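You operate a simulated robot arm through the tools that you are given. There is no shell and no other tool. Be economical: measure what you need, move in short steps, check, and stop when the job is done.

Carry out the task below with a simulated robot arm. There is one attempt and no reset: what you move stays moved.

## Task
Open the locker door, fetch the red-band medium vial from the worktop of the store rack and stand it on the second shelf from the bottom of the locker, then shut the door. Then put the pink-band medium vial on the middle shelf of the corner unit. Then put the blank vial in the tray with grey grips. Then open the check bench cupboard door, take the pink-band large vial from the shelf in the check bench cupboard and leave it on top of the white pack of tape on the top of the check bench, then shut the door. Then take the pack of rags on the top of the door cabinet and put it away on the second shelf from the bottom of the corner unit. Then open the lid of bath two. Keep to this order. Set down upright: red-band medium vial, pink-band large vial, pack of rags.

Only the result counts: the job must be done as asked and must still hold three seconds after the hand-in. Knocking over, shifting, dropping, spilling or breaking anything else fails it. A push-on lid holds only when it is set on centred and level and pressed home; a screw cap is set on level and turned clockwise until tight.

## Robot
A 7-joint arm with a two-finger parallel gripper on a trunk, on a base that drives. Base frame: it is fixed to the floor where the robot stands at the start and does not move with it; the origin is under the middle of the robot, x ahead of it, y to its left, z up. Lengths are in cm, angles in rad, forces in N, time in s.
With the tool pointing down near the work surface it reaches from about 10 to 50 cm from the robot's upright axis, wherever it stands. Its first joint turns from -2.897 to 2.897 rad. Places, roughly: blank vial [100, -50, 100]; check bench cupboard door [60, -30, 50]; lid of bath two [-350, 680, 110]; locker door [310, -30, 100]; middle shelf of the corner unit [320, 40, 90]; pack of rags [-450, -150, 100]; pack of tape [200, -50, 100]; pink-band large vial (4x4x8 cm) [90, -50, 50]; pink-band medium vial (3x3x7 cm) [220, -50, 90]; red-band medium vial (3x3x7 cm) [260, 200, 90]; second shelf of the corner unit [320, 40, 50]; second shelf of the locker [330, -30, 60]; tray with grey grips (30x16x5 cm) [310, 60, 90]. Payload 3.4 kg.
The tool frame sits at the grasp point between the pads (the TCP): z along the fingers, y along the line on which they close. The tips reach 3 cm beyond it. The gripper opens to 9.4 cm. The fingers are 2.8 cm wide and 1 cm thick; the gripper's body (5 by 9.6 cm) begins 5.5 cm behind the TCP.
Orientation is that of the tool frame in the base frame, as a unit quaternion [x, y, z, w]. With the fingers straight down and closing along the base's y, the tool's x points along the base's -x, its y along +y and its z along -z.

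## Interface
- The arm moves only by the tool move_arm. Its argument "commands" is a list that holds one entry, the list of rows, each a list of 7 numbers: the shift along the base's x, y, z in m, then the turn, a rotation vector about the base's x, y, z in rad, then the opening, from 0 (shut) to 1 (fully open). In form: [[[x, y, z, rx, ry, rz, gripper], ...]]. A call has 1 to 10 rows; each row is the pose to reach, as a shift and turn from the pose commanded when the call began. Rows are played at 5 a second. More than 5 cm and 0.15 rad between two rows, or a gripper value outside its range, and nothing of the call is played. A pose out of reach is approached as far as the arm can. The call stops where the force on the tool passes 40 N (or 10 N more than at its start, if that is more) or the arm is blocked; 0.2 s more then pass. Each finger travels about 7.2 cm/s and halts on what it meets, pressing with about 42 N; the grip force reading is that of the motor and also rises with nothing between the fingers. The clock runs only during rows and for 0.2 s after the last one: add rows that repeat a pose to give the fingers time. It gives the time, the measured TCP pose, the force on the tool (base axes), the opening and the grip force at its end, in the units of the frame above (readings bear some noise), with the torque about the TCP (base axes, N m) and any sound that the robot's microphone picked up.
- Cameras (640 x 400 px; columns grow to the right, rows downward): "scene" is now at [0.9, 10.25, 154.02]; the picture's right is [-0.50, -0.87, 0.00], its down [-0.50, 0.29, -0.82] and it looks along [0.71, -0.41, -0.58] (base axes); focal length 248 px, centre (320, 200). "wrist" rides on the gripper at [7.6, 1.4, -10.2] in the tool frame; the picture's right is [-0.18, 0.98, 0.00], its down [-0.75, -0.14, -0.64] and it looks along [-0.63, -0.12, 0.77] (tool axes); focal length 243 px, centre (320, 200). There is no depth. A picture from a camera that has moved, and an enlarged one, comes with that camera's place and axes in the base frame and with its lens. The place of the scene camera against the robot may be out by one fixed shift of up to 1.8 cm in any direction.
- grab_frame(camera): a new picture of that camera. It takes no simulated time.
- raise_lower(by): slides the trunk up (or, below 0, down) by that many cm; the arm and the scene camera ride with it, the base frame stays. It gives what a move gives, with no picture.
- steer(legs): drives the robot by 1 to 6 legs, each [ahead, left, turn to the left] in cm, cm and rad, along the robot's own axes; the way and the turn of a leg run together, so that a leg with both is an arc; at most 150 cm and 3.142 rad a leg. The arm and the cameras ride along, it lands a little off, and it stops where it bumps. It gives what a move gives.
- aim_head(pan, tilt): turns the head with the scene camera to pan (to the left, within 2.705 rad either way) and tilt (down, from -0.506 to 1.204), counted from straight ahead of the robot. It gives what a move gives.
- inspect(camera, box): a new picture of the part [left, top, right, bottom] of that camera's present view, enlarged. It takes no simulated time.
- hand_in(): hands the job in; it is judged then, once.

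Work in short steps. Places have to be worked out from the pictures, the camera data and where the tool is seen: move nearer, look again, correct. Check each grasp and each placing, and mend what went wrong. You have 217 turns and 218 pictures in all, those below and enlarged ones among them. Open the gripper and draw the arm clear of the work before you hand the job in, unless the task says otherwise; then end with one line.

The tools are called after ">>>" as name(argument=value, ...) on one line, values as JSON. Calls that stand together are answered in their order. move_arm: Moves the arm, as the interface text tells. Its arguments: {"type":"object","properties":{"commands":{"type":"array","items":{"type":"array","items":{"type":"array","items":{"type":"number"}}}}},"required":["commands"]} The other tools are called the same way: raise_lower (by) slides the trunk up or down; steer (legs) drives the base; aim_head (pan, tilt) turns the head that bears the scene camera; grab_frame (camera) takes a picture; inspect (camera, box) takes an enlarged picture of a part of a camera's view; hand_in () hands the job in.

At the start:

```text
time_s: 0.0
eef_pos: [34.07, -4.78, 121.97]
ee_rot: [0.0, 1.0, -0.001, 0.0]
wrist_force: [0.1, -0.4, 0.6]
ft_torque: [0.03, 0.0, -0.02]
opening: 9.41
grasp_force: 0.1
trunk travel left (down, up): [-17.5, 21.1]
robot x, y, heading: [-0.17, -0.03, 0.002]
head pan, tilt: [-0.52, 0.614]
```

scene: 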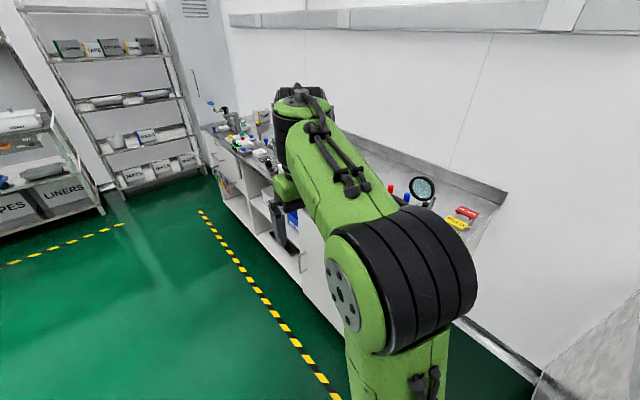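
wrist: 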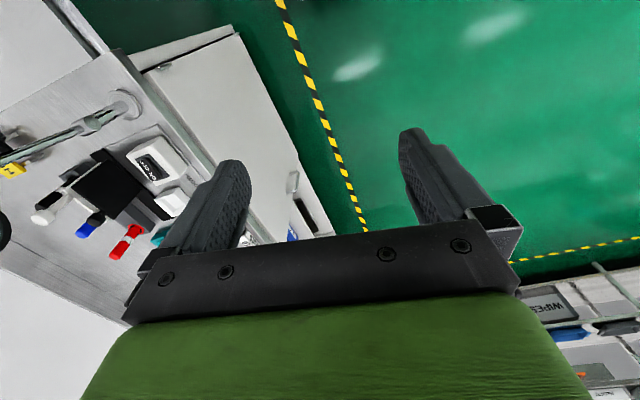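

The scene view shows the check bench along the right, racks ahead. I look straight ahead and to the left to get the layout.

>>> aim_head(pan=0.3, tilt=0.35)

>>> grab_frame(camera="scene")

```text
time_s: 1.1
eef_pos: [34.17, -4.7, 121.97]
ee_rot: [0.0, 1.0, 0.0, 0.0]
wrist_force: [0.8, 0.4, 0.3]
ft_torque: [0.05, 0.01, -0.01]
opening: 9.41
grasp_force: 0.0
trunk travel left (down, up): [-17.5, 21.1]
robot x, y, heading: [0.01, 0.03, -0.001]
head pan, tilt: [0.3, 0.351]
```

```text
215 pictures are left
camera scene: at [2.17, 17.37, 156.42], right [0.29, -0.96, 0.0], down [-0.33, -0.1, -0.94], along [0.9, 0.28, -0.34], focal length 248 px, centre (320, 200)
```

scene: 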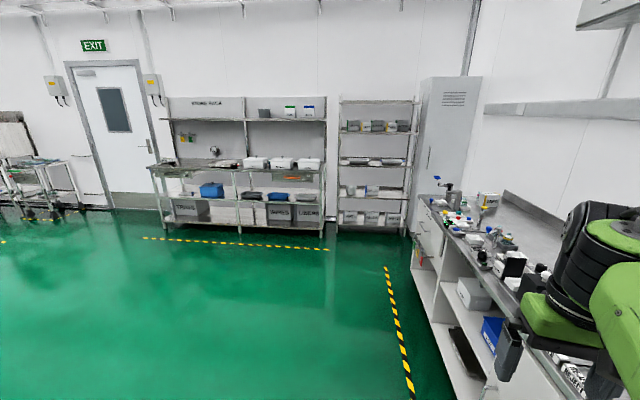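

The locker stands at the far right corner, corner unit next to it, then the store rack. I drive nearer and look.

>>> steer(legs=[[100, 40, 0], [90, 40, 0]])

>>> aim_head(pan=0.5, tilt=0.6)

>>> grab_frame(camera="scene")

>>> aim_head(pan=-0.4, tilt=0.5)

>>> grab_frame(camera="scene")

```text
time_s: 11.4
eef_pos: [225.09, 74.99, 121.82]
ee_rot: [0.002, 1.0, -0.001, 0.0]
wrist_force: [-0.6, -0.7, 0.2]
ft_torque: [-0.01, -0.02, 0.01]
opening: 9.39
grasp_force: 0.0
trunk travel left (down, up): [-17.5, 21.1]
robot x, y, heading: [190.78, 79.53, -0.002]
head pan, tilt: [0.3, 0.351]
```

```text
time_s: 12.2
eef_pos: [225.06, 75.01, 121.84]
ee_rot: [0.001, 1.0, 0.0, 0.0]
wrist_force: [-0.4, 0.7, -0.1]
ft_torque: [0.0, 0.0, -0.01]
opening: 9.4
grasp_force: 0.1
trunk travel left (down, up): [-17.5, 21.1]
robot x, y, heading: [191.13, 79.9, -0.006]
head pan, tilt: [0.499, 0.6]
```

```text
214 pictures are left
camera scene: at [191.94, 98.68, 154.15], right [0.48, -0.88, 0.0], down [-0.5, -0.27, -0.83], along [0.73, 0.39, -0.56], focal length 248 px, centre (320, 200)
```

scene: 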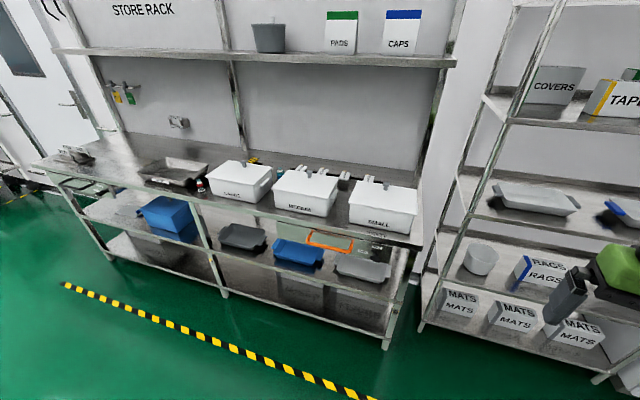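

```text
time_s: 13.4
eef_pos: [225.07, 74.92, 121.93]
ee_rot: [0.002, 1.0, 0.0, -0.001]
wrist_force: [-0.2, -0.3, -0.9]
ft_torque: [0.0, 0.01, 0.01]
opening: 9.41
grasp_force: 0.0
trunk travel left (down, up): [-17.5, 21.1]
robot x, y, heading: [190.89, 79.81, -0.003]
head pan, tilt: [-0.4, 0.499]
```

```text
213 pictures are left
camera scene: at [192.54, 90.92, 155.06], right [-0.39, -0.92, 0.0], down [-0.44, 0.19, -0.88], along [0.81, -0.34, -0.48], focal length 248 px, centre (320, 200)
```

scene: 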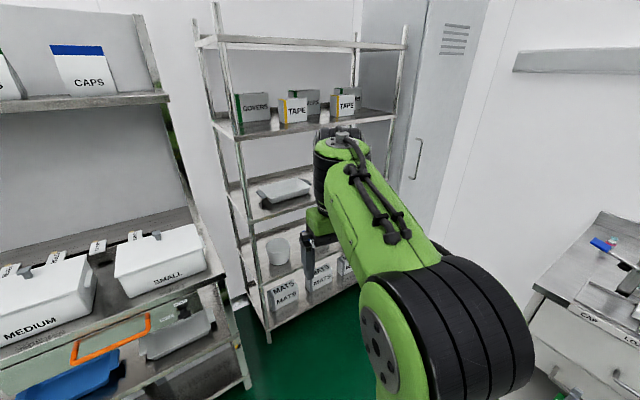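

The layout is clear: corner unit front near x≈293, locker right of it with its vertical handle on the left side of the door. I drive nearer the locker and look at it.

>>> steer(legs=[[50, -60, 0]])

>>> aim_head(pan=-0.2, tilt=0.5)

>>> grab_frame(camera="scene")

>>> aim_head(pan=-1.1, tilt=0.6)

>>> grab_frame(camera="scene")

```text
time_s: 17.6
eef_pos: [273.96, 15.35, 121.81]
ee_rot: [0.001, 1.0, 0.0, 0.0]
wrist_force: [0.7, 1.2, -0.2]
ft_torque: [-0.01, 0.0, -0.02]
opening: 9.4
grasp_force: 0.0
trunk travel left (down, up): [-17.5, 21.1]
robot x, y, heading: [239.98, 20.0, -0.002]
head pan, tilt: [-0.4, 0.499]
```

```text
time_s: 18.3
eef_pos: [274.01, 15.39, 121.93]
ee_rot: [0.0, 1.0, 0.0, -0.001]
wrist_force: [-0.3, 0.5, 0.3]
ft_torque: [0.02, -0.01, -0.04]
opening: 9.39
grasp_force: 0.1
trunk travel left (down, up): [-17.5, 21.1]
robot x, y, heading: [239.79, 20.25, 0.0]
head pan, tilt: [-0.201, 0.499]
```

```text
212 pictures are left
camera scene: at [242.02, 32.92, 155.06], right [-0.2, -0.98, 0.0], down [-0.47, 0.1, -0.88], along [0.86, -0.18, -0.48], focal length 248 px, centre (320, 200)
```

scene: 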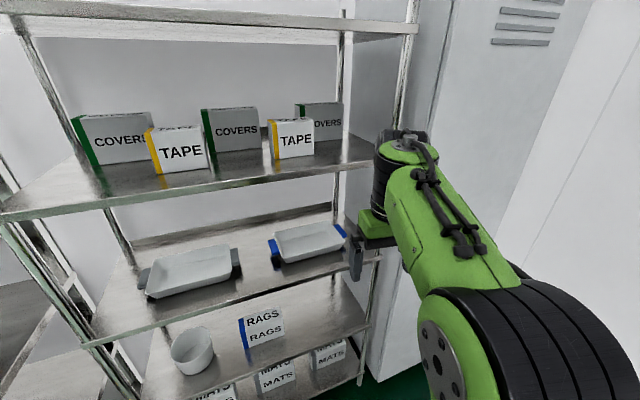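

```text
time_s: 19.5
eef_pos: [273.96, 15.36, 121.81]
ee_rot: [0.001, 1.0, 0.0, 0.0]
wrist_force: [-0.8, -0.2, -0.1]
ft_torque: [-0.02, 0.02, 0.01]
opening: 9.42
grasp_force: 0.0
trunk travel left (down, up): [-17.5, 21.1]
robot x, y, heading: [239.63, 20.01, -0.005]
head pan, tilt: [-1.1, 0.6]
```

```text
211 pictures are left
camera scene: at [237.13, 26.87, 154.15], right [-0.89, -0.45, 0.0], down [-0.26, 0.5, -0.83], along [0.37, -0.74, -0.56], focal length 248 px, centre (320, 200)
```

scene: 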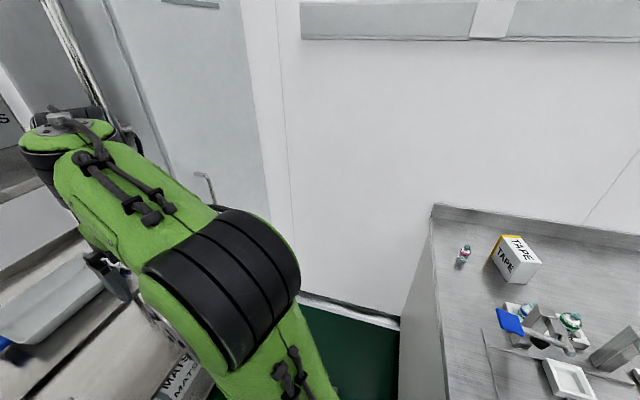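

Arm hides the locker door. I swing the tool to horizontal facing +x, toward the handle height, so that the wrist camera sees the door.

>>> move_arm(commands=[[[-0.01, -0.03, 0, 0, -0.15, 0, 1], [-0.02, -0.06, 0, 0, -0.3, 0, 1], [-0.02, -0.09, 0, 0, -0.45, 0, 1], [-0.02, -0.12, 0, 0, -0.6, 0, 1], [-0.02, -0.15, -0.01, 0, -0.75, 0, 1], [-0.02, -0.18, -0.02, 0, -0.9, 0, 1], [-0.02, -0.21, -0.04, 0, -1.05, 0, 1], [-0.02, -0.24, -0.06, 0, -1.2, 0, 1], [-0.02, -0.27, -0.08, 0, -1.35, 0, 1], [-0.02, -0.3, -0.1, 0, -1.5, 0, 1]]])

>>> grab_frame(camera="wrist")

>>> aim_head(pan=-0.75, tilt=0.5)

>>> grab_frame(camera="scene")

```text
time_s: 21.7
eef_pos: [271.99, -14.93, 111.76]
ee_rot: [0.001, 0.73, -0.001, 0.683]
wrist_force: [-0.5, -0.4, 0.4]
ft_torque: [0.01, 0.02, 0.03]
opening: 9.39
grasp_force: 0.0
out of reach, approached as far as the arm can: row 1, 2
trunk travel left (down, up): [-17.5, 21.1]
robot x, y, heading: [239.63, 20.15, -0.001]
head pan, tilt: [-1.1, 0.6]
```

```text
210 pictures are left
camera wrist: at [261.19, -13.33, 104.92], right [0.01, 0.98, 0.18], down [-0.59, -0.14, 0.8], along [0.81, -0.12, 0.58], focal length 243 px, centre (320, 200)
```

wrist: 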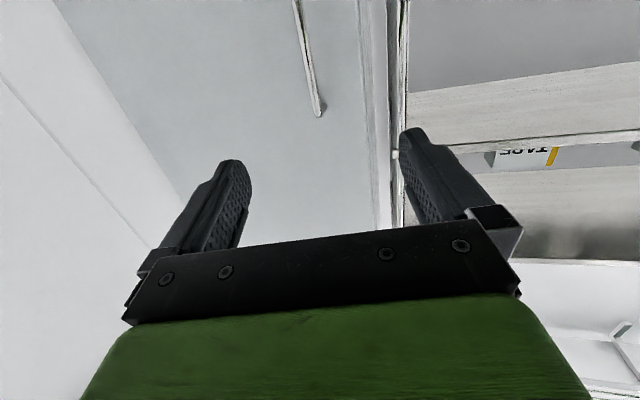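

```text
time_s: 22.5
eef_pos: [272.09, -14.77, 111.83]
ee_rot: [0.001, 0.732, -0.001, 0.682]
wrist_force: [-0.3, 0.5, -0.3]
ft_torque: [-0.02, -0.02, 0.02]
opening: 9.41
grasp_force: 0.1
trunk travel left (down, up): [-17.5, 21.1]
robot x, y, heading: [240.03, 20.26, 0.001]
head pan, tilt: [-0.75, 0.499]
```

```text
209 pictures are left
camera scene: at [239.75, 28.52, 155.06], right [-0.68, -0.73, 0.0], down [-0.35, 0.33, -0.88], along [0.64, -0.6, -0.48], focal length 248 px, centre (320, 200)
```

scene: 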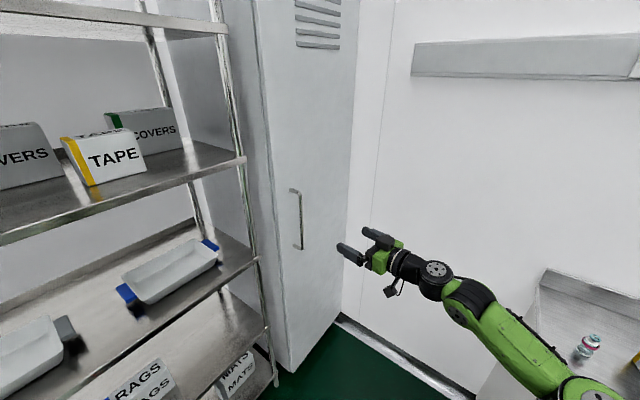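

Triangulating both pictures: handle bar about x≈302.5, y≈−17, z≈91–117; door spans y≈−10…−50, hinge at the right. I shift the base and line up in front of the bar.

>>> steer(legs=[[5, -15, 0]])

>>> move_arm(commands=[[[0, 0.04, -0.02, 0, -0.07, 0, 1], [0.0, 0.08, -0.05, 0, -0.07, 0, 1], [0.0, 0.12, -0.07, 0, -0.07, 0, 1], [0.04, 0.13, -0.07, 0, -0.07, 0, 1], [0.08, 0.13, -0.07, 0, -0.07, 0, 1]]])

>>> grab_frame(camera="wrist")

>>> grab_frame(camera="scene")

```text
time_s: 23.9
eef_pos: [275.58, -28.51, 111.9]
ee_rot: [0.024, 0.732, -0.022, 0.681]
wrist_force: [-1.0, -0.3, -0.4]
ft_torque: [-0.04, -0.02, 0.04]
opening: 9.4
grasp_force: 0.1
trunk travel left (down, up): [-17.5, 21.1]
robot x, y, heading: [245.88, 8.52, -0.066]
head pan, tilt: [-0.75, 0.499]
```

```text
time_s: 25.1
eef_pos: [283.64, -15.28, 104.97]
ee_rot: [0.025, 0.707, -0.022, 0.706]
wrist_force: [-0.2, -1.1, 0.0]
ft_torque: [0.01, 0.0, -0.02]
opening: 9.38
grasp_force: 0.0
trunk travel left (down, up): [-17.5, 21.1]
robot x, y, heading: [245.77, 8.58, -0.064]
head pan, tilt: [-0.75, 0.499]
```

```text
208 pictures are left
camera wrist: at [273.44, -13.05, 97.43], right [0.07, 0.98, 0.19], down [-0.65, -0.1, 0.75], along [0.76, -0.17, 0.63], focal length 243 px, centre (320, 200)
```

wrist: 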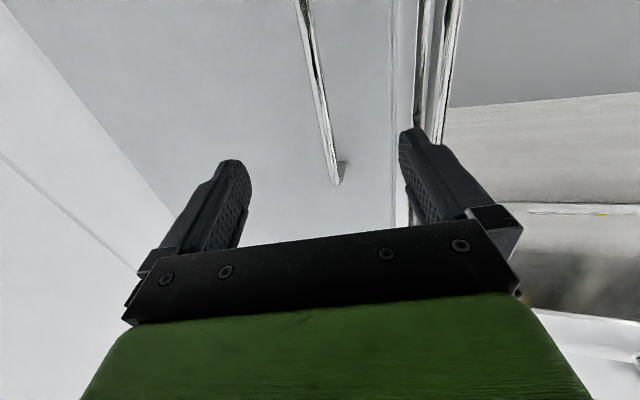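

```text
207 pictures are left
camera scene: at [246.34, 16.83, 155.06], right [-0.73, -0.68, 0.0], down [-0.33, 0.35, -0.88], along [0.6, -0.64, -0.48], focal length 248 px, centre (320, 200)
```

scene: 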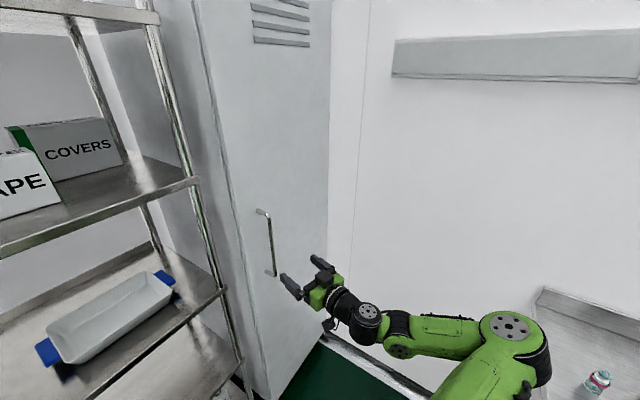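

Bar at y≈−16.7, about 19 cm ahead of the TCP. I square the yaw, advance and close on it.

>>> move_arm(commands=[[[0.04, -0.01, 0, 0, 0, 0.06, 1], [0.08, -0.014, 0, 0, 0, 0.06, 1], [0.12, -0.014, 0, 0, 0, 0.06, 1], [0.15, -0.014, 0, 0, 0, 0.06, 1], [0.165, -0.014, 0, 0, 0, 0.06, 1], [0.17, -0.014, 0, 0, 0, 0.06, 1]]])

>>> grab_frame(camera="wrist")

>>> inspect(camera="scene", box=[180, 180, 380, 340])

```text
time_s: 26.4
eef_pos: [299.3, -16.94, 104.95]
ee_rot: [0.003, 0.708, 0.001, 0.706]
wrist_force: [-39.0, 0.6, 5.7]
ft_torque: [0.38, -0.23, 2.24]
opening: 9.37
grasp_force: 0.0
trunk travel left (down, up): [-17.5, 21.1]
robot x, y, heading: [245.67, 8.53, -0.062]
head pan, tilt: [-0.75, 0.499]
stopped in row 6: the force on the tool passed its limit at 55 N (the readings are from after the stop); the commanded pose is now the measured one
```

```text
206 pictures are left
camera wrist: at [288.97, -15.21, 97.38], right [0.0, 0.98, 0.19], down [-0.64, -0.15, 0.75], along [0.77, -0.12, 0.63], focal length 243 px, centre (320, 200)
```

wrist: 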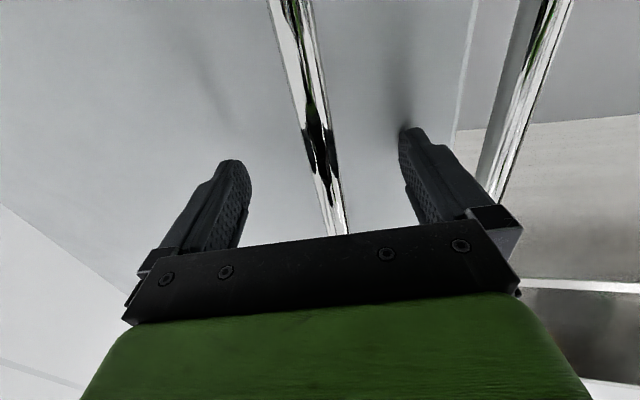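

```text
2.50 times, centred on (280, 260) of scene
camera zoom: at [245.28, 16.87, 155.07], right [-0.73, -0.68, 0.0], down [-0.32, 0.35, -0.88], along [0.6, -0.64, -0.47], focal length 620 px, centre (420, 50)
```

zoom: 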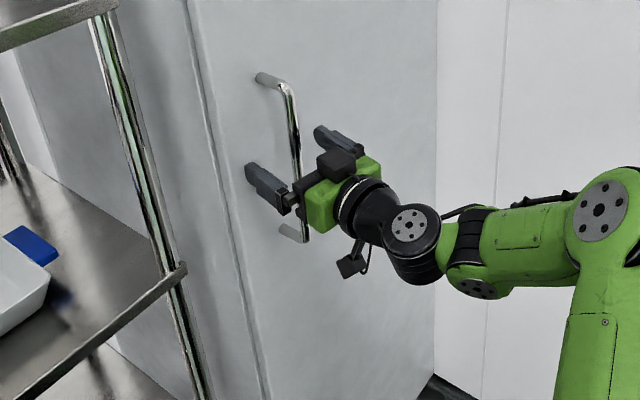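

Fingertips touch the door face (x≈302.3) with the bar between them. I back off 1.5 cm and close.

>>> move_arm(commands=[[[-0.01, 0, 0, 0, 0, 0, 1], [-0.01, 0, 0, 0, 0, 0, 0.5], [-0.01, 0, 0, 0, 0, 0, 0.1], [-0.01, 0, 0, 0, 0, 0, 0.0], [-0.01, 0, 0, 0, 0, 0, 0.0]]])

>>> inspect(camera="scene", box=[180, 180, 380, 340])

```text
time_s: 27.6
eef_pos: [299.09, -16.33, 104.54]
ee_rot: [0.001, 0.711, 0.002, 0.703]
wrist_force: [-5.0, 18.7, -7.9]
ft_torque: [-0.33, 0.01, 0.12]
opening: 1.83
grasp_force: 45.1
trunk travel left (down, up): [-17.5, 21.1]
robot x, y, heading: [245.33, 8.59, -0.068]
head pan, tilt: [-0.75, 0.499]
```

```text
2.50 times, centred on (280, 260) of scene
camera zoom: at [246.17, 17.22, 155.03], right [-0.73, -0.68, 0.0], down [-0.33, 0.35, -0.88], along [0.6, -0.64, -0.48], focal length 620 px, centre (420, 50)
```

zoom: 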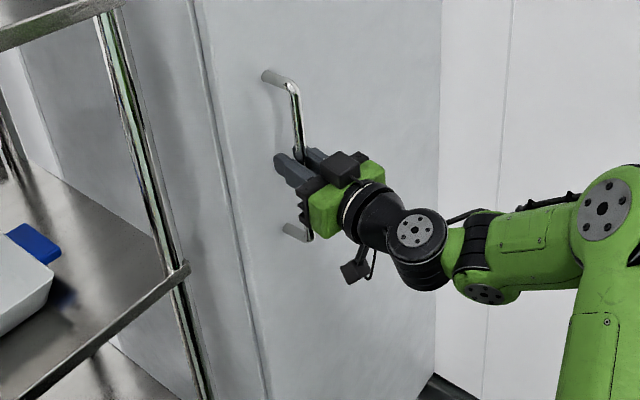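

The bar is gripped (opening 1.8). I swing it along the hinge arc about (302, −50), first to 0.36 rad.

>>> move_arm(commands=[[[-0.0195, -0.0035, 0, 0, 0, 0.06, 0], [-0.0392, -0.0084, 0, 0, 0, 0.12, 0], [-0.058, -0.014, 0, 0, 0, 0.18, 0], [-0.077, -0.0213, 0, 0, 0, 0.24, 0], [-0.095, -0.0295, 0, 0, 0, 0.3, 0], [-0.113, -0.0388, 0, 0, 0, 0.36, 0]]])

>>> grab_frame(camera="scene")

```text
time_s: 29.1
eef_pos: [288.07, -21.72, 104.49]
ee_rot: [-0.117, 0.702, 0.116, 0.693]
wrist_force: [9.5, -15.4, -0.6]
ft_torque: [-0.27, 0.54, -0.13]
opening: 1.87
grasp_force: 45.1
trunk travel left (down, up): [-17.5, 21.1]
robot x, y, heading: [245.97, 8.47, -0.064]
head pan, tilt: [-0.75, 0.499]
stopped in row 6: the force on the tool passed its limit at 43 N (the readings are from after the stop); the commanded pose is now the measured one
```

```text
203 pictures are left
camera scene: at [246.53, 16.47, 155.06], right [-0.73, -0.68, 0.0], down [-0.33, 0.35, -0.88], along [0.6, -0.64, -0.48], focal length 248 px, centre (320, 200)
```

scene: 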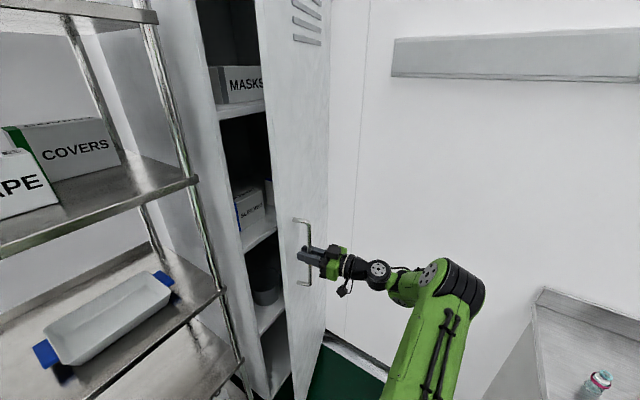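

Door swings well. Fitting the arc gives a hinge at about (308, −49), radius 34; I continue another 0.36 rad.

>>> move_arm(commands=[[[-0.016, -0.013, 0, 0, 0, 0.06, 0], [-0.0312, -0.0264, 0, 0, 0, 0.12, 0], [-0.046, -0.041, 0, 0, 0, 0.18, 0], [-0.059, -0.0563, 0, 0, 0, 0.24, 0], [-0.0715, -0.0725, 0, 0, 0, 0.3, 0], [-0.0831, -0.0894, 0, 0, 0, 0.36, 0]]])

>>> grab_frame(camera="scene")

```text
time_s: 30.6
eef_pos: [279.24, -29.91, 104.49]
ee_rot: [-0.246, 0.668, 0.241, 0.659]
wrist_force: [-25.0, 18.5, -11.4]
ft_torque: [-0.8, 0.98, -0.1]
opening: 1.84
grasp_force: 44.9
trunk travel left (down, up): [-17.5, 21.1]
robot x, y, heading: [245.82, 8.28, -0.065]
head pan, tilt: [-0.75, 0.499]
```

```text
202 pictures are left
camera scene: at [245.77, 17.1, 155.05], right [-0.73, -0.68, 0.0], down [-0.32, 0.35, -0.88], along [0.6, -0.64, -0.48], focal length 248 px, centre (320, 200)
```

scene: 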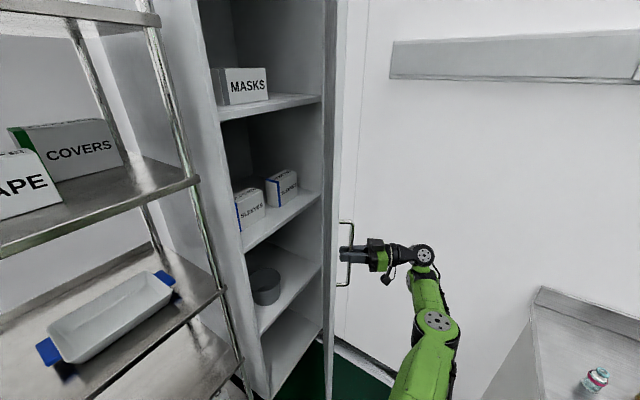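

Door about 45° open. I release, back off along the tool axis, and bring the closed fingers round to the door's inner side.

>>> move_arm(commands=[[[0, 0, 0, 0, 0, 0, 0.5], [0, 0, 0, 0, 0, 0, 0.8], [-0.03, -0.025, 0, 0, 0, 0, 0.8], [-0.06, -0.05, 0, 0, 0, 0, 0.8], [-0.1, -0.06, 0, 0, 0, -0.1, 0.6], [-0.14, -0.04, 0, 0, 0, -0.25, 0.3], [-0.16, 0.0, 0, 0, 0, -0.4, 0.1], [-0.17, 0.04, 0, 0, 0, -0.55, 0], [-0.17, 0.085, 0, 0, 0, -0.7, 0], [-0.17, 0.13, 0, 0, 0, -0.8, 0]]])

>>> grab_frame(camera="scene")

```text
time_s: 32.8
eef_pos: [262.55, -18.13, 104.76]
ee_rot: [0.027, 0.71, -0.029, 0.703]
wrist_force: [0.0, -0.2, 0.7]
ft_torque: [0.01, -0.01, 0.02]
opening: 0.0
grasp_force: 33.1
out of reach, approached as far as the arm can: row 10
trunk travel left (down, up): [-17.5, 21.1]
robot x, y, heading: [245.69, 8.65, -0.068]
head pan, tilt: [-0.75, 0.499]
```

```text
201 pictures are left
camera scene: at [246.23, 16.76, 155.06], right [-0.73, -0.68, 0.0], down [-0.33, 0.35, -0.88], along [0.6, -0.64, -0.48], focal length 248 px, centre (320, 200)
```

scene: 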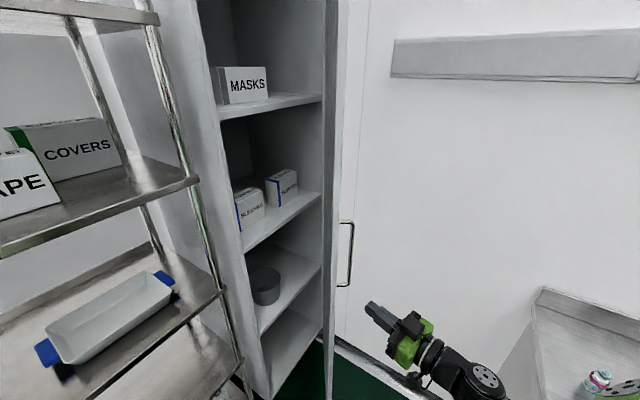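

Fingers are shut and in front of the door edge. I go in on the inner side at y≈−9.

>>> move_arm(commands=[[[0, 0.045, 0, 0, 0, 0, 0], [0.02, 0.085, 0, 0, 0, 0, 0], [0.06, 0.09, 0, 0, 0, 0, 0], [0.1, 0.09, 0, 0, 0, 0, 0], [0.14, 0.09, 0, 0, 0, 0, 0], [0.18, 0.09, 0, 0, 0, 0, 0], [0.21, 0.085, 0, 0, 0, -0.1, 0], [0.23, 0.07, 0, 0, 0, -0.2, 0], [0.235, 0.05, 0, 0, 0, -0.3, 0]]])

>>> grab_frame(camera="scene")

```text
time_s: 34.8
eef_pos: [285.94, -14.17, 104.27]
ee_rot: [0.141, 0.696, -0.139, 0.69]
wrist_force: [0.0, 0.5, 0.2]
ft_torque: [0.02, -0.01, -0.01]
opening: 0.0
grasp_force: 33.3
out of reach, approached as far as the arm can: row 1, 2, 3, 4, 5, 6, 7, 8, 9
trunk travel left (down, up): [-17.5, 21.1]
robot x, y, heading: [245.52, 8.16, -0.07]
head pan, tilt: [-0.75, 0.499]
```

```text
200 pictures are left
camera scene: at [246.3, 16.71, 155.06], right [-0.73, -0.68, 0.0], down [-0.33, 0.35, -0.88], along [0.6, -0.64, -0.48], focal length 248 px, centre (320, 200)
```

scene: 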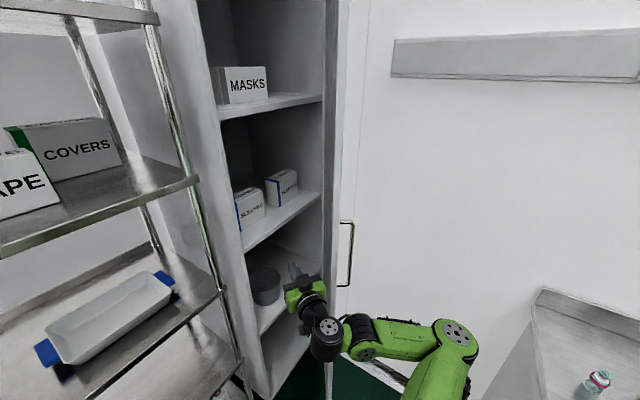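

Fingers are inside the door edge. I push the door on outward with −y motion.

>>> move_arm(commands=[[[0.01, -0.03, 0, 0, 0, -0.05, 0], [0.015, -0.06, 0, 0, 0, -0.1, 0], [0.015, -0.1, 0, 0, 0, -0.2, 0], [0.01, -0.14, 0, 0, 0, -0.3, 0], [0.0, -0.18, 0, 0, 0, -0.4, 0], [-0.02, -0.22, 0, 0, 0, -0.5, 0], [-0.04, -0.26, 0, 0, 0, -0.5, 0], [-0.06, -0.3, 0, 0, 0, -0.5, 0]]])

>>> grab_frame(camera="scene")

```text
time_s: 36.5
eef_pos: [280.07, -44.2, 104.71]
ee_rot: [0.308, 0.639, -0.306, 0.635]
wrist_force: [0.0, 0.9, -0.5]
ft_torque: [-0.04, -0.01, 0.04]
opening: 0.03
grasp_force: 32.9
trunk travel left (down, up): [-17.5, 21.1]
robot x, y, heading: [245.75, 8.7, -0.071]
head pan, tilt: [-0.75, 0.499]
```

```text
199 pictures are left
camera scene: at [246.22, 16.73, 155.06], right [-0.73, -0.68, 0.0], down [-0.33, 0.35, -0.88], along [0.6, -0.64, -0.48], focal length 248 px, centre (320, 200)
```

scene: 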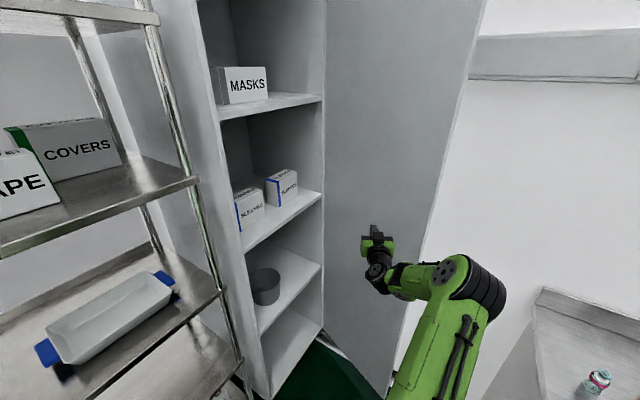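

Door now stands wide open (~95°). I draw the arm back, straightening yaw, before driving to the store rack.

>>> move_arm(commands=[[[-0.04, 0.04, 0, 0, 0, 0.1, 0], [-0.08, 0.08, 0.0, 0, 0, 0.2, 0], [-0.1, 0.12, 0.02, 0, 0, 0.35, 0.2], [-0.1, 0.16, 0.05, 0, 0, 0.5, 0.5], [-0.1, 0.2, 0.08, 0, 0, 0.65, 0.8], [-0.1, 0.24, 0.1, 0, 0, 0.78, 1], [-0.08, 0.28, 0.12, 0, 0, 0.85, 1], [-0.06, 0.31, 0.14, 0, 0, 0.85, 1]]])

>>> move_arm(commands=[[[0, 0.02, 0, 0, 0.14, 0, 1], [0, 0.04, 0, 0, 0.28, 0, 1], [0, 0.06, 0, 0, 0.42, 0, 1], [0, 0.08, 0, 0, 0.56, 0, 1], [0, 0.08, 0, 0, 0.66, 0, 1]]])

```text
refused: row 1 steps farther than a row can; nothing moved
```

```text
time_s: 37.8
eef_pos: [280.04, -36.23, 104.47]
ee_rot: [0.194, 0.81, -0.39, 0.392]
wrist_force: [0.4, -0.6, 0.8]
ft_torque: [-0.03, 0.0, 0.03]
opening: 9.42
grasp_force: 0.1
trunk travel left (down, up): [-17.5, 21.1]
robot x, y, heading: [245.9, 8.62, -0.068]
head pan, tilt: [-0.75, 0.499]
```

First call was refused for step size, the second tilted the tool in place; harmless. I retract with smaller steps, and turn to a yaw-0, 0.66-down pose.

>>> move_arm(commands=[[[-0.03, 0.03, 0.01, 0, 0, 0, 1], [-0.06, 0.06, 0.03, 0.08, 0, 0.103, 1], [-0.07, 0.1, 0.05, 0.16, 0, 0.206, 1], [-0.07, 0.14, 0.07, 0.24, 0, 0.309, 1], [-0.06, 0.18, 0.09, 0.32, 0, 0.412, 1], [-0.04, 0.21, 0.11, 0.4, 0, 0.515, 1], [-0.02, 0.24, 0.12, 0.48, 0, 0.618, 1], [0, 0.27, 0.12, 0.552, 0, 0.711, 1]]])

```text
time_s: 39.5
eef_pos: [279.97, -9.15, 116.62]
ee_rot: [0.0, 0.9, 0.001, 0.436]
wrist_force: [0.0, -0.3, -0.5]
ft_torque: [-0.03, 0.0, -0.01]
opening: 9.4
grasp_force: 0.1
trunk travel left (down, up): [-17.5, 21.1]
robot x, y, heading: [245.68, 8.11, -0.069]
head pan, tilt: [-0.75, 0.499]
```

Tool now at yaw 0, 0.67 rad below horizontal. I drive to the store rack in front of the red-band vial.

>>> steer(legs=[[-38, 0, 0.07], [0, 95, 0], [0, 87, 0]])

>>> aim_head(pan=0.1, tilt=0.8)

>>> grab_frame(camera="scene")

>>> grab_frame(camera="wrist")

```text
time_s: 40.3
eef_pos: [279.97, -9.02, 116.68]
ee_rot: [-0.002, 0.9, 0.001, 0.436]
wrist_force: [0.4, 0.5, 0.8]
ft_torque: [-0.04, -0.01, 0.01]
opening: 9.39
grasp_force: 0.0
trunk travel left (down, up): [-17.5, 21.1]
robot x, y, heading: [245.79, 8.5, -0.066]
head pan, tilt: [-0.75, 0.499]
stopped in leg 1: the robot was blocked; the commanded pose is now the measured one
```

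```text
time_s: 41.4
eef_pos: [279.89, -8.98, 116.63]
ee_rot: [-0.002, 0.9, 0.002, 0.437]
wrist_force: [0.2, -0.1, -0.3]
ft_torque: [-0.02, -0.03, -0.03]
opening: 9.4
grasp_force: 0.1
trunk travel left (down, up): [-17.5, 21.1]
robot x, y, heading: [245.71, 8.58, -0.06]
head pan, tilt: [0.099, 0.799]
```

```text
198 pictures are left
camera scene: at [248.02, 23.74, 152.46], right [0.03, -1.0, 0.0], down [-0.72, -0.02, -0.7], along [0.7, 0.02, -0.72], focal length 248 px, centre (320, 200)
```

scene: 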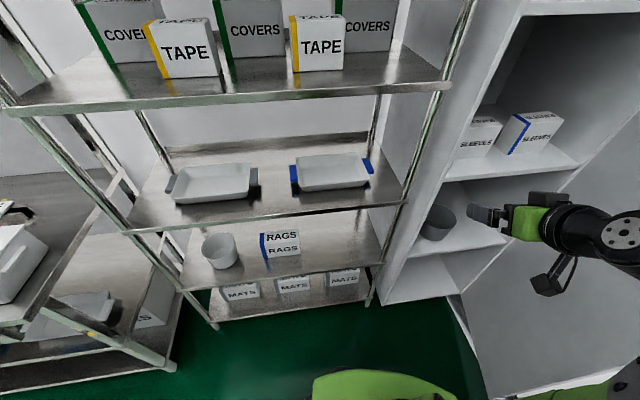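

```text
197 pictures are left
camera wrist: at [267.11, -7.54, 117.05], right [0.11, 0.98, 0.15], down [-0.04, -0.14, 0.99], along [0.99, -0.11, 0.02], focal length 243 px, centre (320, 200)
```

wrist: 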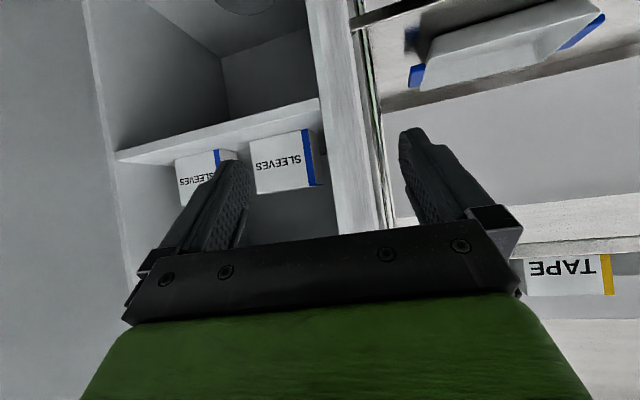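

The base was touching the bench corner. I go left first, then back.

>>> steer(legs=[[0, 20, 0], [-35, 0, 0.065], [0, 80, 0], [0, 82, 0]])

>>> grab_frame(camera="scene")

>>> grab_frame(camera="wrist")

```text
time_s: 52.8
eef_pos: [247.81, 176.72, 116.58]
ee_rot: [-0.031, 0.9, 0.016, 0.435]
wrist_force: [0.0, -0.7, 0.6]
ft_torque: [-0.03, -0.01, -0.04]
opening: 9.39
grasp_force: 0.1
trunk travel left (down, up): [-17.5, 21.1]
robot x, y, heading: [212.43, 192.34, -0.003]
head pan, tilt: [0.099, 0.799]
```

```text
196 pictures are left
camera scene: at [213.83, 207.39, 152.45], right [0.1, -1.0, 0.0], down [-0.71, -0.07, -0.7], along [0.69, 0.07, -0.72], focal length 248 px, centre (320, 200)
```

scene: 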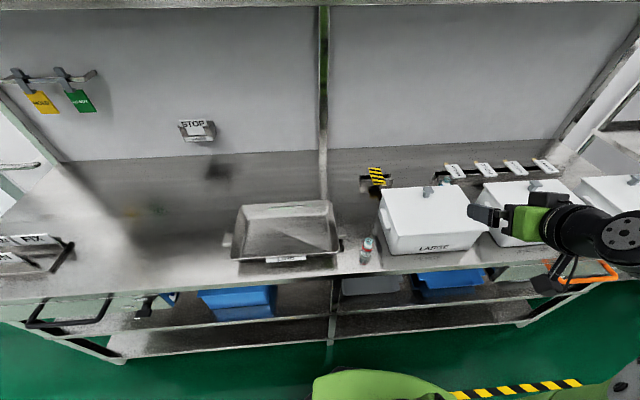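

```text
195 pictures are left
camera wrist: at [234.89, 177.3, 117.05], right [0.05, 0.99, 0.15], down [-0.03, -0.14, 0.99], along [1.0, -0.05, 0.02], focal length 243 px, centre (320, 200)
```

wrist: 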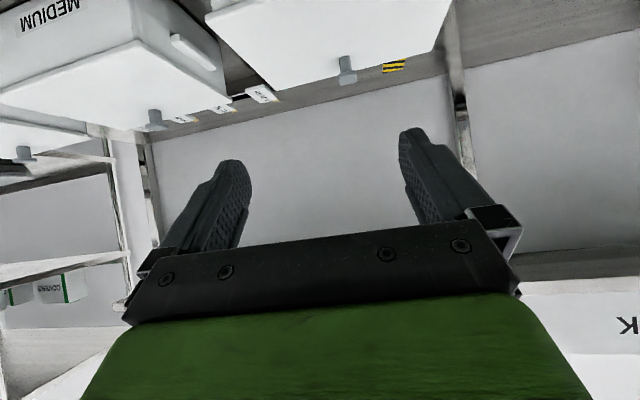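

The red-banded vial stands ~5 cm behind the worktop edge at about (253, 198), between tray and LARGE box. I bring the gripper low in front of it with a narrower opening, to sight it by the wrist camera.

>>> move_arm(commands=[[[-0.04, 0.02, -0.0, 0, 0, 0.03, 0.7], [-0.08, 0.04, -0.02, 0, 0, 0.065, 0.7], [-0.1, 0.08, -0.04, 0, 0, 0.065, 0.7], [-0.1, 0.12, -0.07, 0, 0, 0.065, 0.65], [-0.1, 0.16, -0.1, 0, 0, 0.065, 0.65], [-0.1, 0.19, -0.13, 0, 0, 0.065, 0.65], [-0.1, 0.21, -0.16, 0, 0, 0.065, 0.65], [-0.1, 0.21, -0.19, 0, 0, 0.065, 0.65]]])

>>> grab_frame(camera="wrist")

>>> inspect(camera="scene", box=[260, 180, 480, 320])

```text
time_s: 54.6
eef_pos: [247.1, 200.81, 108.57]
ee_rot: [-0.058, 0.897, 0.029, 0.437]
wrist_force: [-0.4, -0.8, 0.5]
ft_torque: [-0.02, -0.03, -0.02]
opening: 6.12
grasp_force: 0.1
out of reach, approached as far as the arm can: row 3, 4, 5, 6, 7, 8
trunk travel left (down, up): [-17.5, 21.1]
robot x, y, heading: [212.62, 192.14, -0.002]
head pan, tilt: [0.099, 0.799]
```

```text
194 pictures are left
camera wrist: at [234.3, 200.66, 109.02], right [-0.01, 0.99, 0.15], down [-0.02, -0.15, 0.99], along [1.0, 0.01, 0.02], focal length 243 px, centre (320, 200)
```

wrist: 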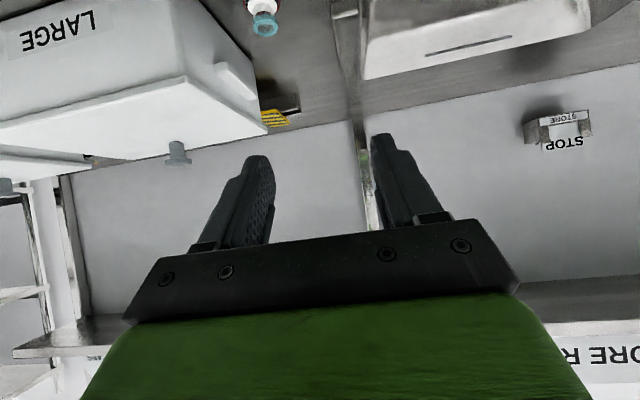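

```text
2.86 times, centred on (370, 250) of scene
camera zoom: at [213.61, 207.44, 152.45], right [0.1, -1.0, 0.0], down [-0.71, -0.07, -0.7], along [0.69, 0.07, -0.72], focal length 709 px, centre (177, 57)
```

zoom: 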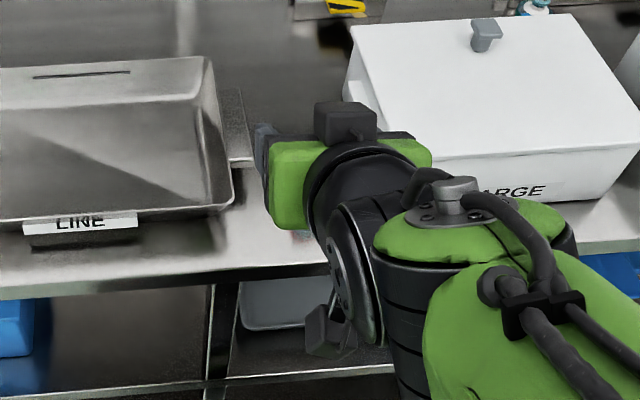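

Vial confirmed at about (253.3, 198.5). The tilt pose can't fold so close, so I back the base 14 cm, then lower with yaw corrected.

>>> steer(legs=[[-14, 0, 0]])

>>> move_arm(commands=[[[0, -0.005, -0.04, 0, 0, -0.06, 0.65], [0, -0.01, -0.08, 0, 0, -0.125, 0.65], [0.0, -0.018, -0.12, 0, 0, -0.125, 0.65], [0.02, -0.018, -0.13, 0, 0, -0.125, 0.65], [0.03, -0.018, -0.135, 0, 0, -0.125, 0.65]]])

>>> grab_frame(camera="wrist")

```text
time_s: 55.9
eef_pos: [233.27, 200.87, 108.62]
ee_rot: [-0.06, 0.898, 0.03, 0.435]
wrist_force: [-0.9, -1.1, 0.1]
ft_torque: [0.02, -0.04, -0.03]
opening: 6.1
grasp_force: 0.0
trunk travel left (down, up): [-17.5, 21.1]
robot x, y, heading: [199.17, 191.65, -0.003]
head pan, tilt: [0.099, 0.799]
```

```text
time_s: 57.1
eef_pos: [239.09, 200.55, 97.37]
ee_rot: [-0.004, 0.901, 0.001, 0.434]
wrist_force: [0.0, -0.1, -0.4]
ft_torque: [-0.01, 0.03, -0.03]
opening: 6.1
grasp_force: 0.1
out of reach, approached as far as the arm can: row 1, 2, 3, 4, 5
trunk travel left (down, up): [-17.5, 21.1]
robot x, y, heading: [198.58, 191.78, -0.001]
head pan, tilt: [0.099, 0.799]
```

```text
192 pictures are left
camera wrist: at [226.27, 201.88, 97.82], right [0.11, 0.98, 0.14], down [-0.03, -0.14, 0.99], along [0.99, -0.11, 0.02], focal length 243 px, centre (320, 200)
```

wrist: 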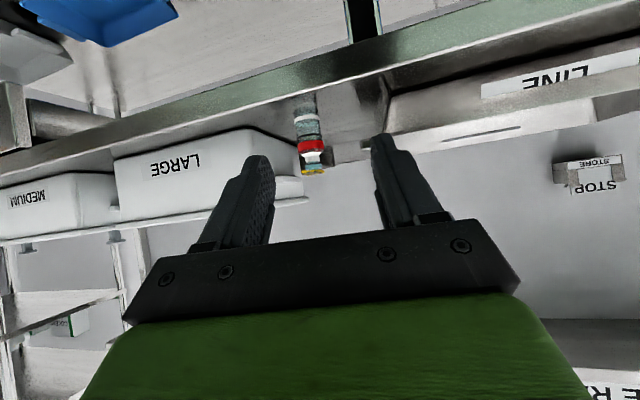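

Vial sits at y≈198.5, z 87.5–94.5. I approach halfway and check where the commanded reference really is.

>>> move_arm(commands=[[[0.03, -0.005, -0.02, 0, 0, 0, 0.65], [0.06, -0.005, -0.033, 0, 0, 0, 0.65], [0.08, -0.005, -0.033, 0, 0, 0, 0.65]]])

>>> grab_frame(camera="wrist")

```text
time_s: 57.9
eef_pos: [246.8, 200.06, 94.16]
ee_rot: [-0.003, 0.901, 0.002, 0.434]
wrist_force: [0.3, 0.3, 0.0]
ft_torque: [0.0, 0.0, 0.0]
opening: 6.12
grasp_force: 0.1
trunk travel left (down, up): [-17.5, 21.1]
robot x, y, heading: [198.68, 192.17, 0.0]
head pan, tilt: [0.099, 0.799]
```

```text
191 pictures are left
camera wrist: at [234.04, 201.4, 94.45], right [0.11, 0.98, 0.15], down [-0.03, -0.14, 0.99], along [0.99, -0.11, 0.02], focal length 243 px, centre (320, 200)
```

wrist: 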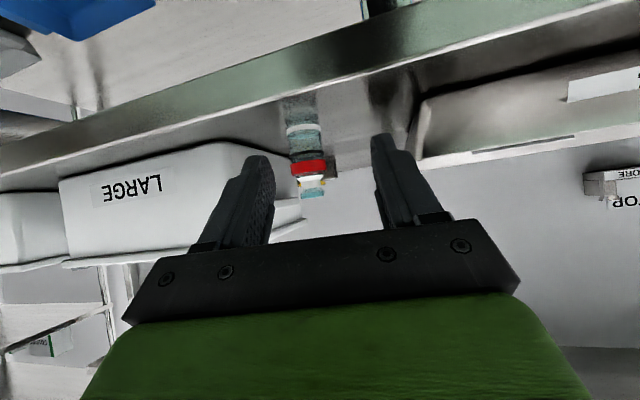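

Reference is the measured pose. Vial at (253.3, 198.7), so I move in: +6.5 x, −1.3 y, −1.8 z, then close.

>>> move_arm(commands=[[[0.01, -0.013, -0.005, 0, 0, 0, 0.65], [0.03, -0.013, -0.013, 0, 0, 0, 0.65], [0.05, -0.013, -0.018, 0, 0, 0, 0.65], [0.065, -0.013, -0.018, 0, 0, 0, 0.65], [0.065, -0.013, -0.018, 0, 0, 0, 0.65]]])

>>> grab_frame(camera="wrist")

```text
time_s: 59.1
eef_pos: [253.36, 198.56, 92.12]
ee_rot: [-0.003, 0.9, 0.002, 0.436]
wrist_force: [0.1, 0.1, -0.5]
ft_torque: [0.02, -0.01, -0.01]
opening: 6.11
grasp_force: 0.1
trunk travel left (down, up): [-17.5, 21.1]
robot x, y, heading: [198.6, 191.89, 0.004]
head pan, tilt: [0.099, 0.799]
```

```text
190 pictures are left
camera wrist: at [240.52, 199.97, 92.5], right [0.11, 0.98, 0.15], down [-0.03, -0.14, 0.99], along [0.99, -0.11, 0.02], focal length 243 px, centre (320, 200)
```

wrist: 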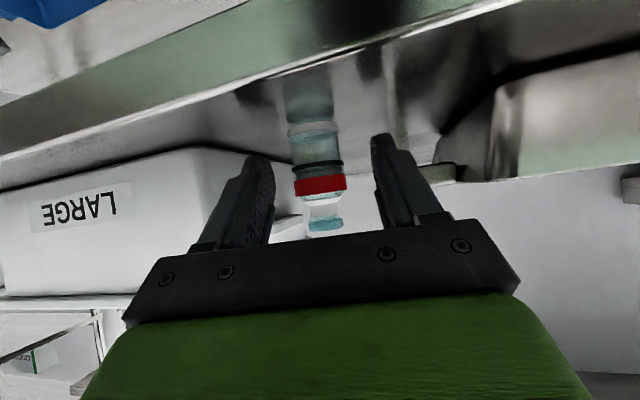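

I zoom in to judge the vial's extent between the fingers.

>>> inspect(camera="wrist", box=[230, 60, 430, 240])

>>> inspect(camera="scene", box=[280, 190, 440, 310])

```text
2.22 times, centred on (330, 150) of wrist
camera zoom: at [240.52, 199.97, 92.5], right [0.11, 0.98, 0.15], down [-0.03, -0.14, 0.99], along [0.99, -0.11, 0.02], focal length 539 px, centre (298, 311)
```

zoom: 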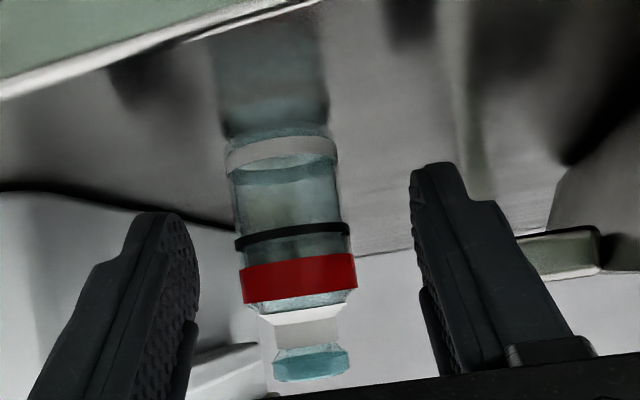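

```text
3.33 times, centred on (360, 250) of scene
camera zoom: at [199.99, 207.36, 152.46], right [0.1, -1.0, 0.0], down [-0.71, -0.07, -0.7], along [0.69, 0.07, -0.72], focal length 827 px, centre (187, 33)
```

zoom: 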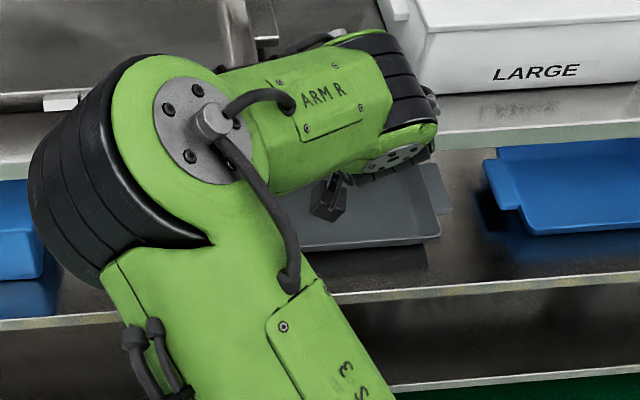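

Vial is ~2.5 cm further (x≈255.8), base z≈87.8. I advance and close.

>>> move_arm(commands=[[[0.013, 0, -0.003, 0, 0, 0, 0.65], [0.025, 0, -0.005, 0, 0, 0, 0.65], [0.025, 0, -0.005, 0, 0, 0, 0.4], [0.025, 0, -0.005, 0, 0, 0, 0.25], [0.025, 0, -0.005, 0, 0, 0, 0.1], [0.025, 0, -0.005, 0, 0, 0, 0.1]]])

>>> grab_frame(camera="wrist")

```text
time_s: 60.5
eef_pos: [255.71, 198.62, 91.72]
ee_rot: [-0.003, 0.901, 0.002, 0.435]
wrist_force: [0.8, -0.3, 0.8]
ft_torque: [-0.02, 0.03, 0.0]
opening: 2.96
grasp_force: 42.4
trunk travel left (down, up): [-17.5, 21.1]
robot x, y, heading: [198.51, 192.05, 0.0]
head pan, tilt: [0.099, 0.799]
```

```text
187 pictures are left
camera wrist: at [242.88, 199.99, 92.01], right [0.11, 0.98, 0.15], down [-0.03, -0.14, 0.99], along [0.99, -0.11, 0.02], focal length 243 px, centre (320, 200)
```

wrist: 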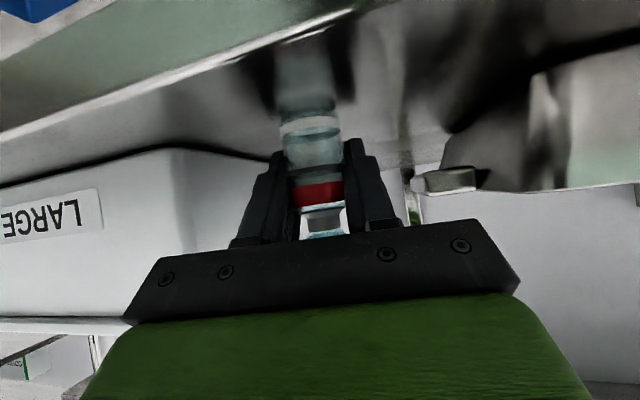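

Vial gripped (2.96 cm), base ≈3.9 cm below TCP. I lift it and drive back and over toward the locker.

>>> move_arm(commands=[[[0, 0, 0.03, 0, 0, 0, 0.1], [0, 0, 0.07, 0, 0, 0, 0.1], [0, 0, 0.11, 0, 0, 0, 0.1], [-0.04, 0, 0.15, 0, 0, 0, 0.1], [-0.08, -0.02, 0.18, 0, 0, 0, 0.1], [-0.12, -0.05, 0.19, 0, 0, 0, 0.1]]])

>>> steer(legs=[[-12, 0, 0], [0, -140, 0], [65, -20, 0]])

>>> aim_head(pan=-0.5, tilt=0.7)

>>> grab_frame(camera="scene")

>>> grab_frame(camera="wrist")

```text
refused: row 4 steps farther than a row can; nothing moved
```

```text
time_s: 71.1
eef_pos: [295.96, 37.78, 91.58]
ee_rot: [0.007, 0.903, 0.002, 0.429]
wrist_force: [-12.5, -1.4, 6.7]
ft_torque: [0.15, -0.12, 0.27]
opening: 3.12
grasp_force: 42.5
trunk travel left (down, up): [-17.5, 21.1]
robot x, y, heading: [239.52, 32.17, -0.017]
head pan, tilt: [0.099, 0.799]
stopped in leg 3: the force on the tool passed its limit at 156 N (the readings are from after the stop); the commanded pose is now the measured one
```

```text
time_s: 72.1
eef_pos: [295.81, 37.91, 91.41]
ee_rot: [0.008, 0.904, 0.001, 0.428]
wrist_force: [-15.0, -1.2, 6.2]
ft_torque: [0.15, -0.04, 0.33]
opening: 3.13
grasp_force: 42.1
trunk travel left (down, up): [-17.5, 21.1]
robot x, y, heading: [239.52, 31.94, -0.019]
head pan, tilt: [-0.499, 0.7]
```

```text
186 pictures are left
camera scene: at [240.12, 42.53, 153.29], right [-0.49, -0.87, 0.0], down [-0.56, 0.32, -0.77], along [0.67, -0.38, -0.64], focal length 248 px, centre (320, 200)
```

scene: 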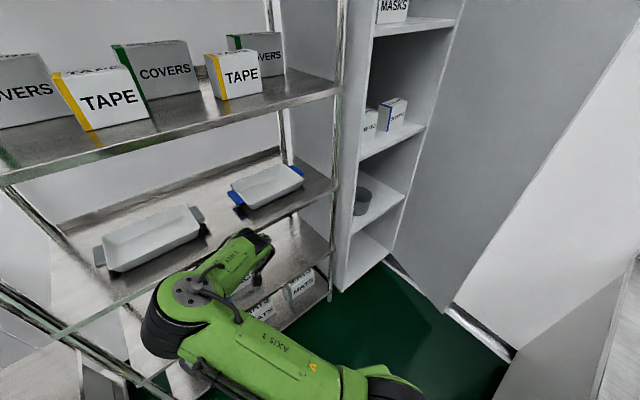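

```text
185 pictures are left
camera wrist: at [283.15, 39.53, 92.04], right [0.13, 0.98, 0.15], down [-0.02, -0.15, 0.99], along [0.99, -0.13, 0.0], focal length 243 px, centre (320, 200)
```

wrist: 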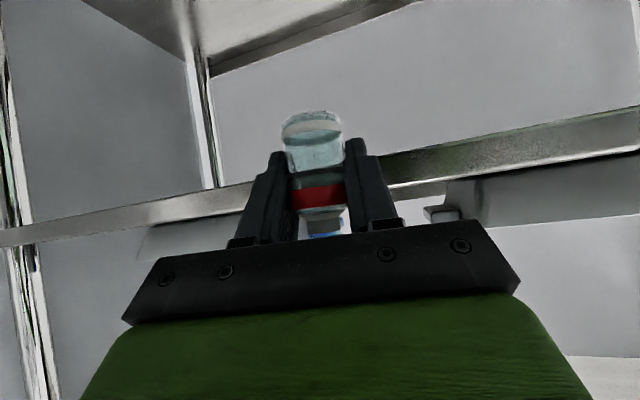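

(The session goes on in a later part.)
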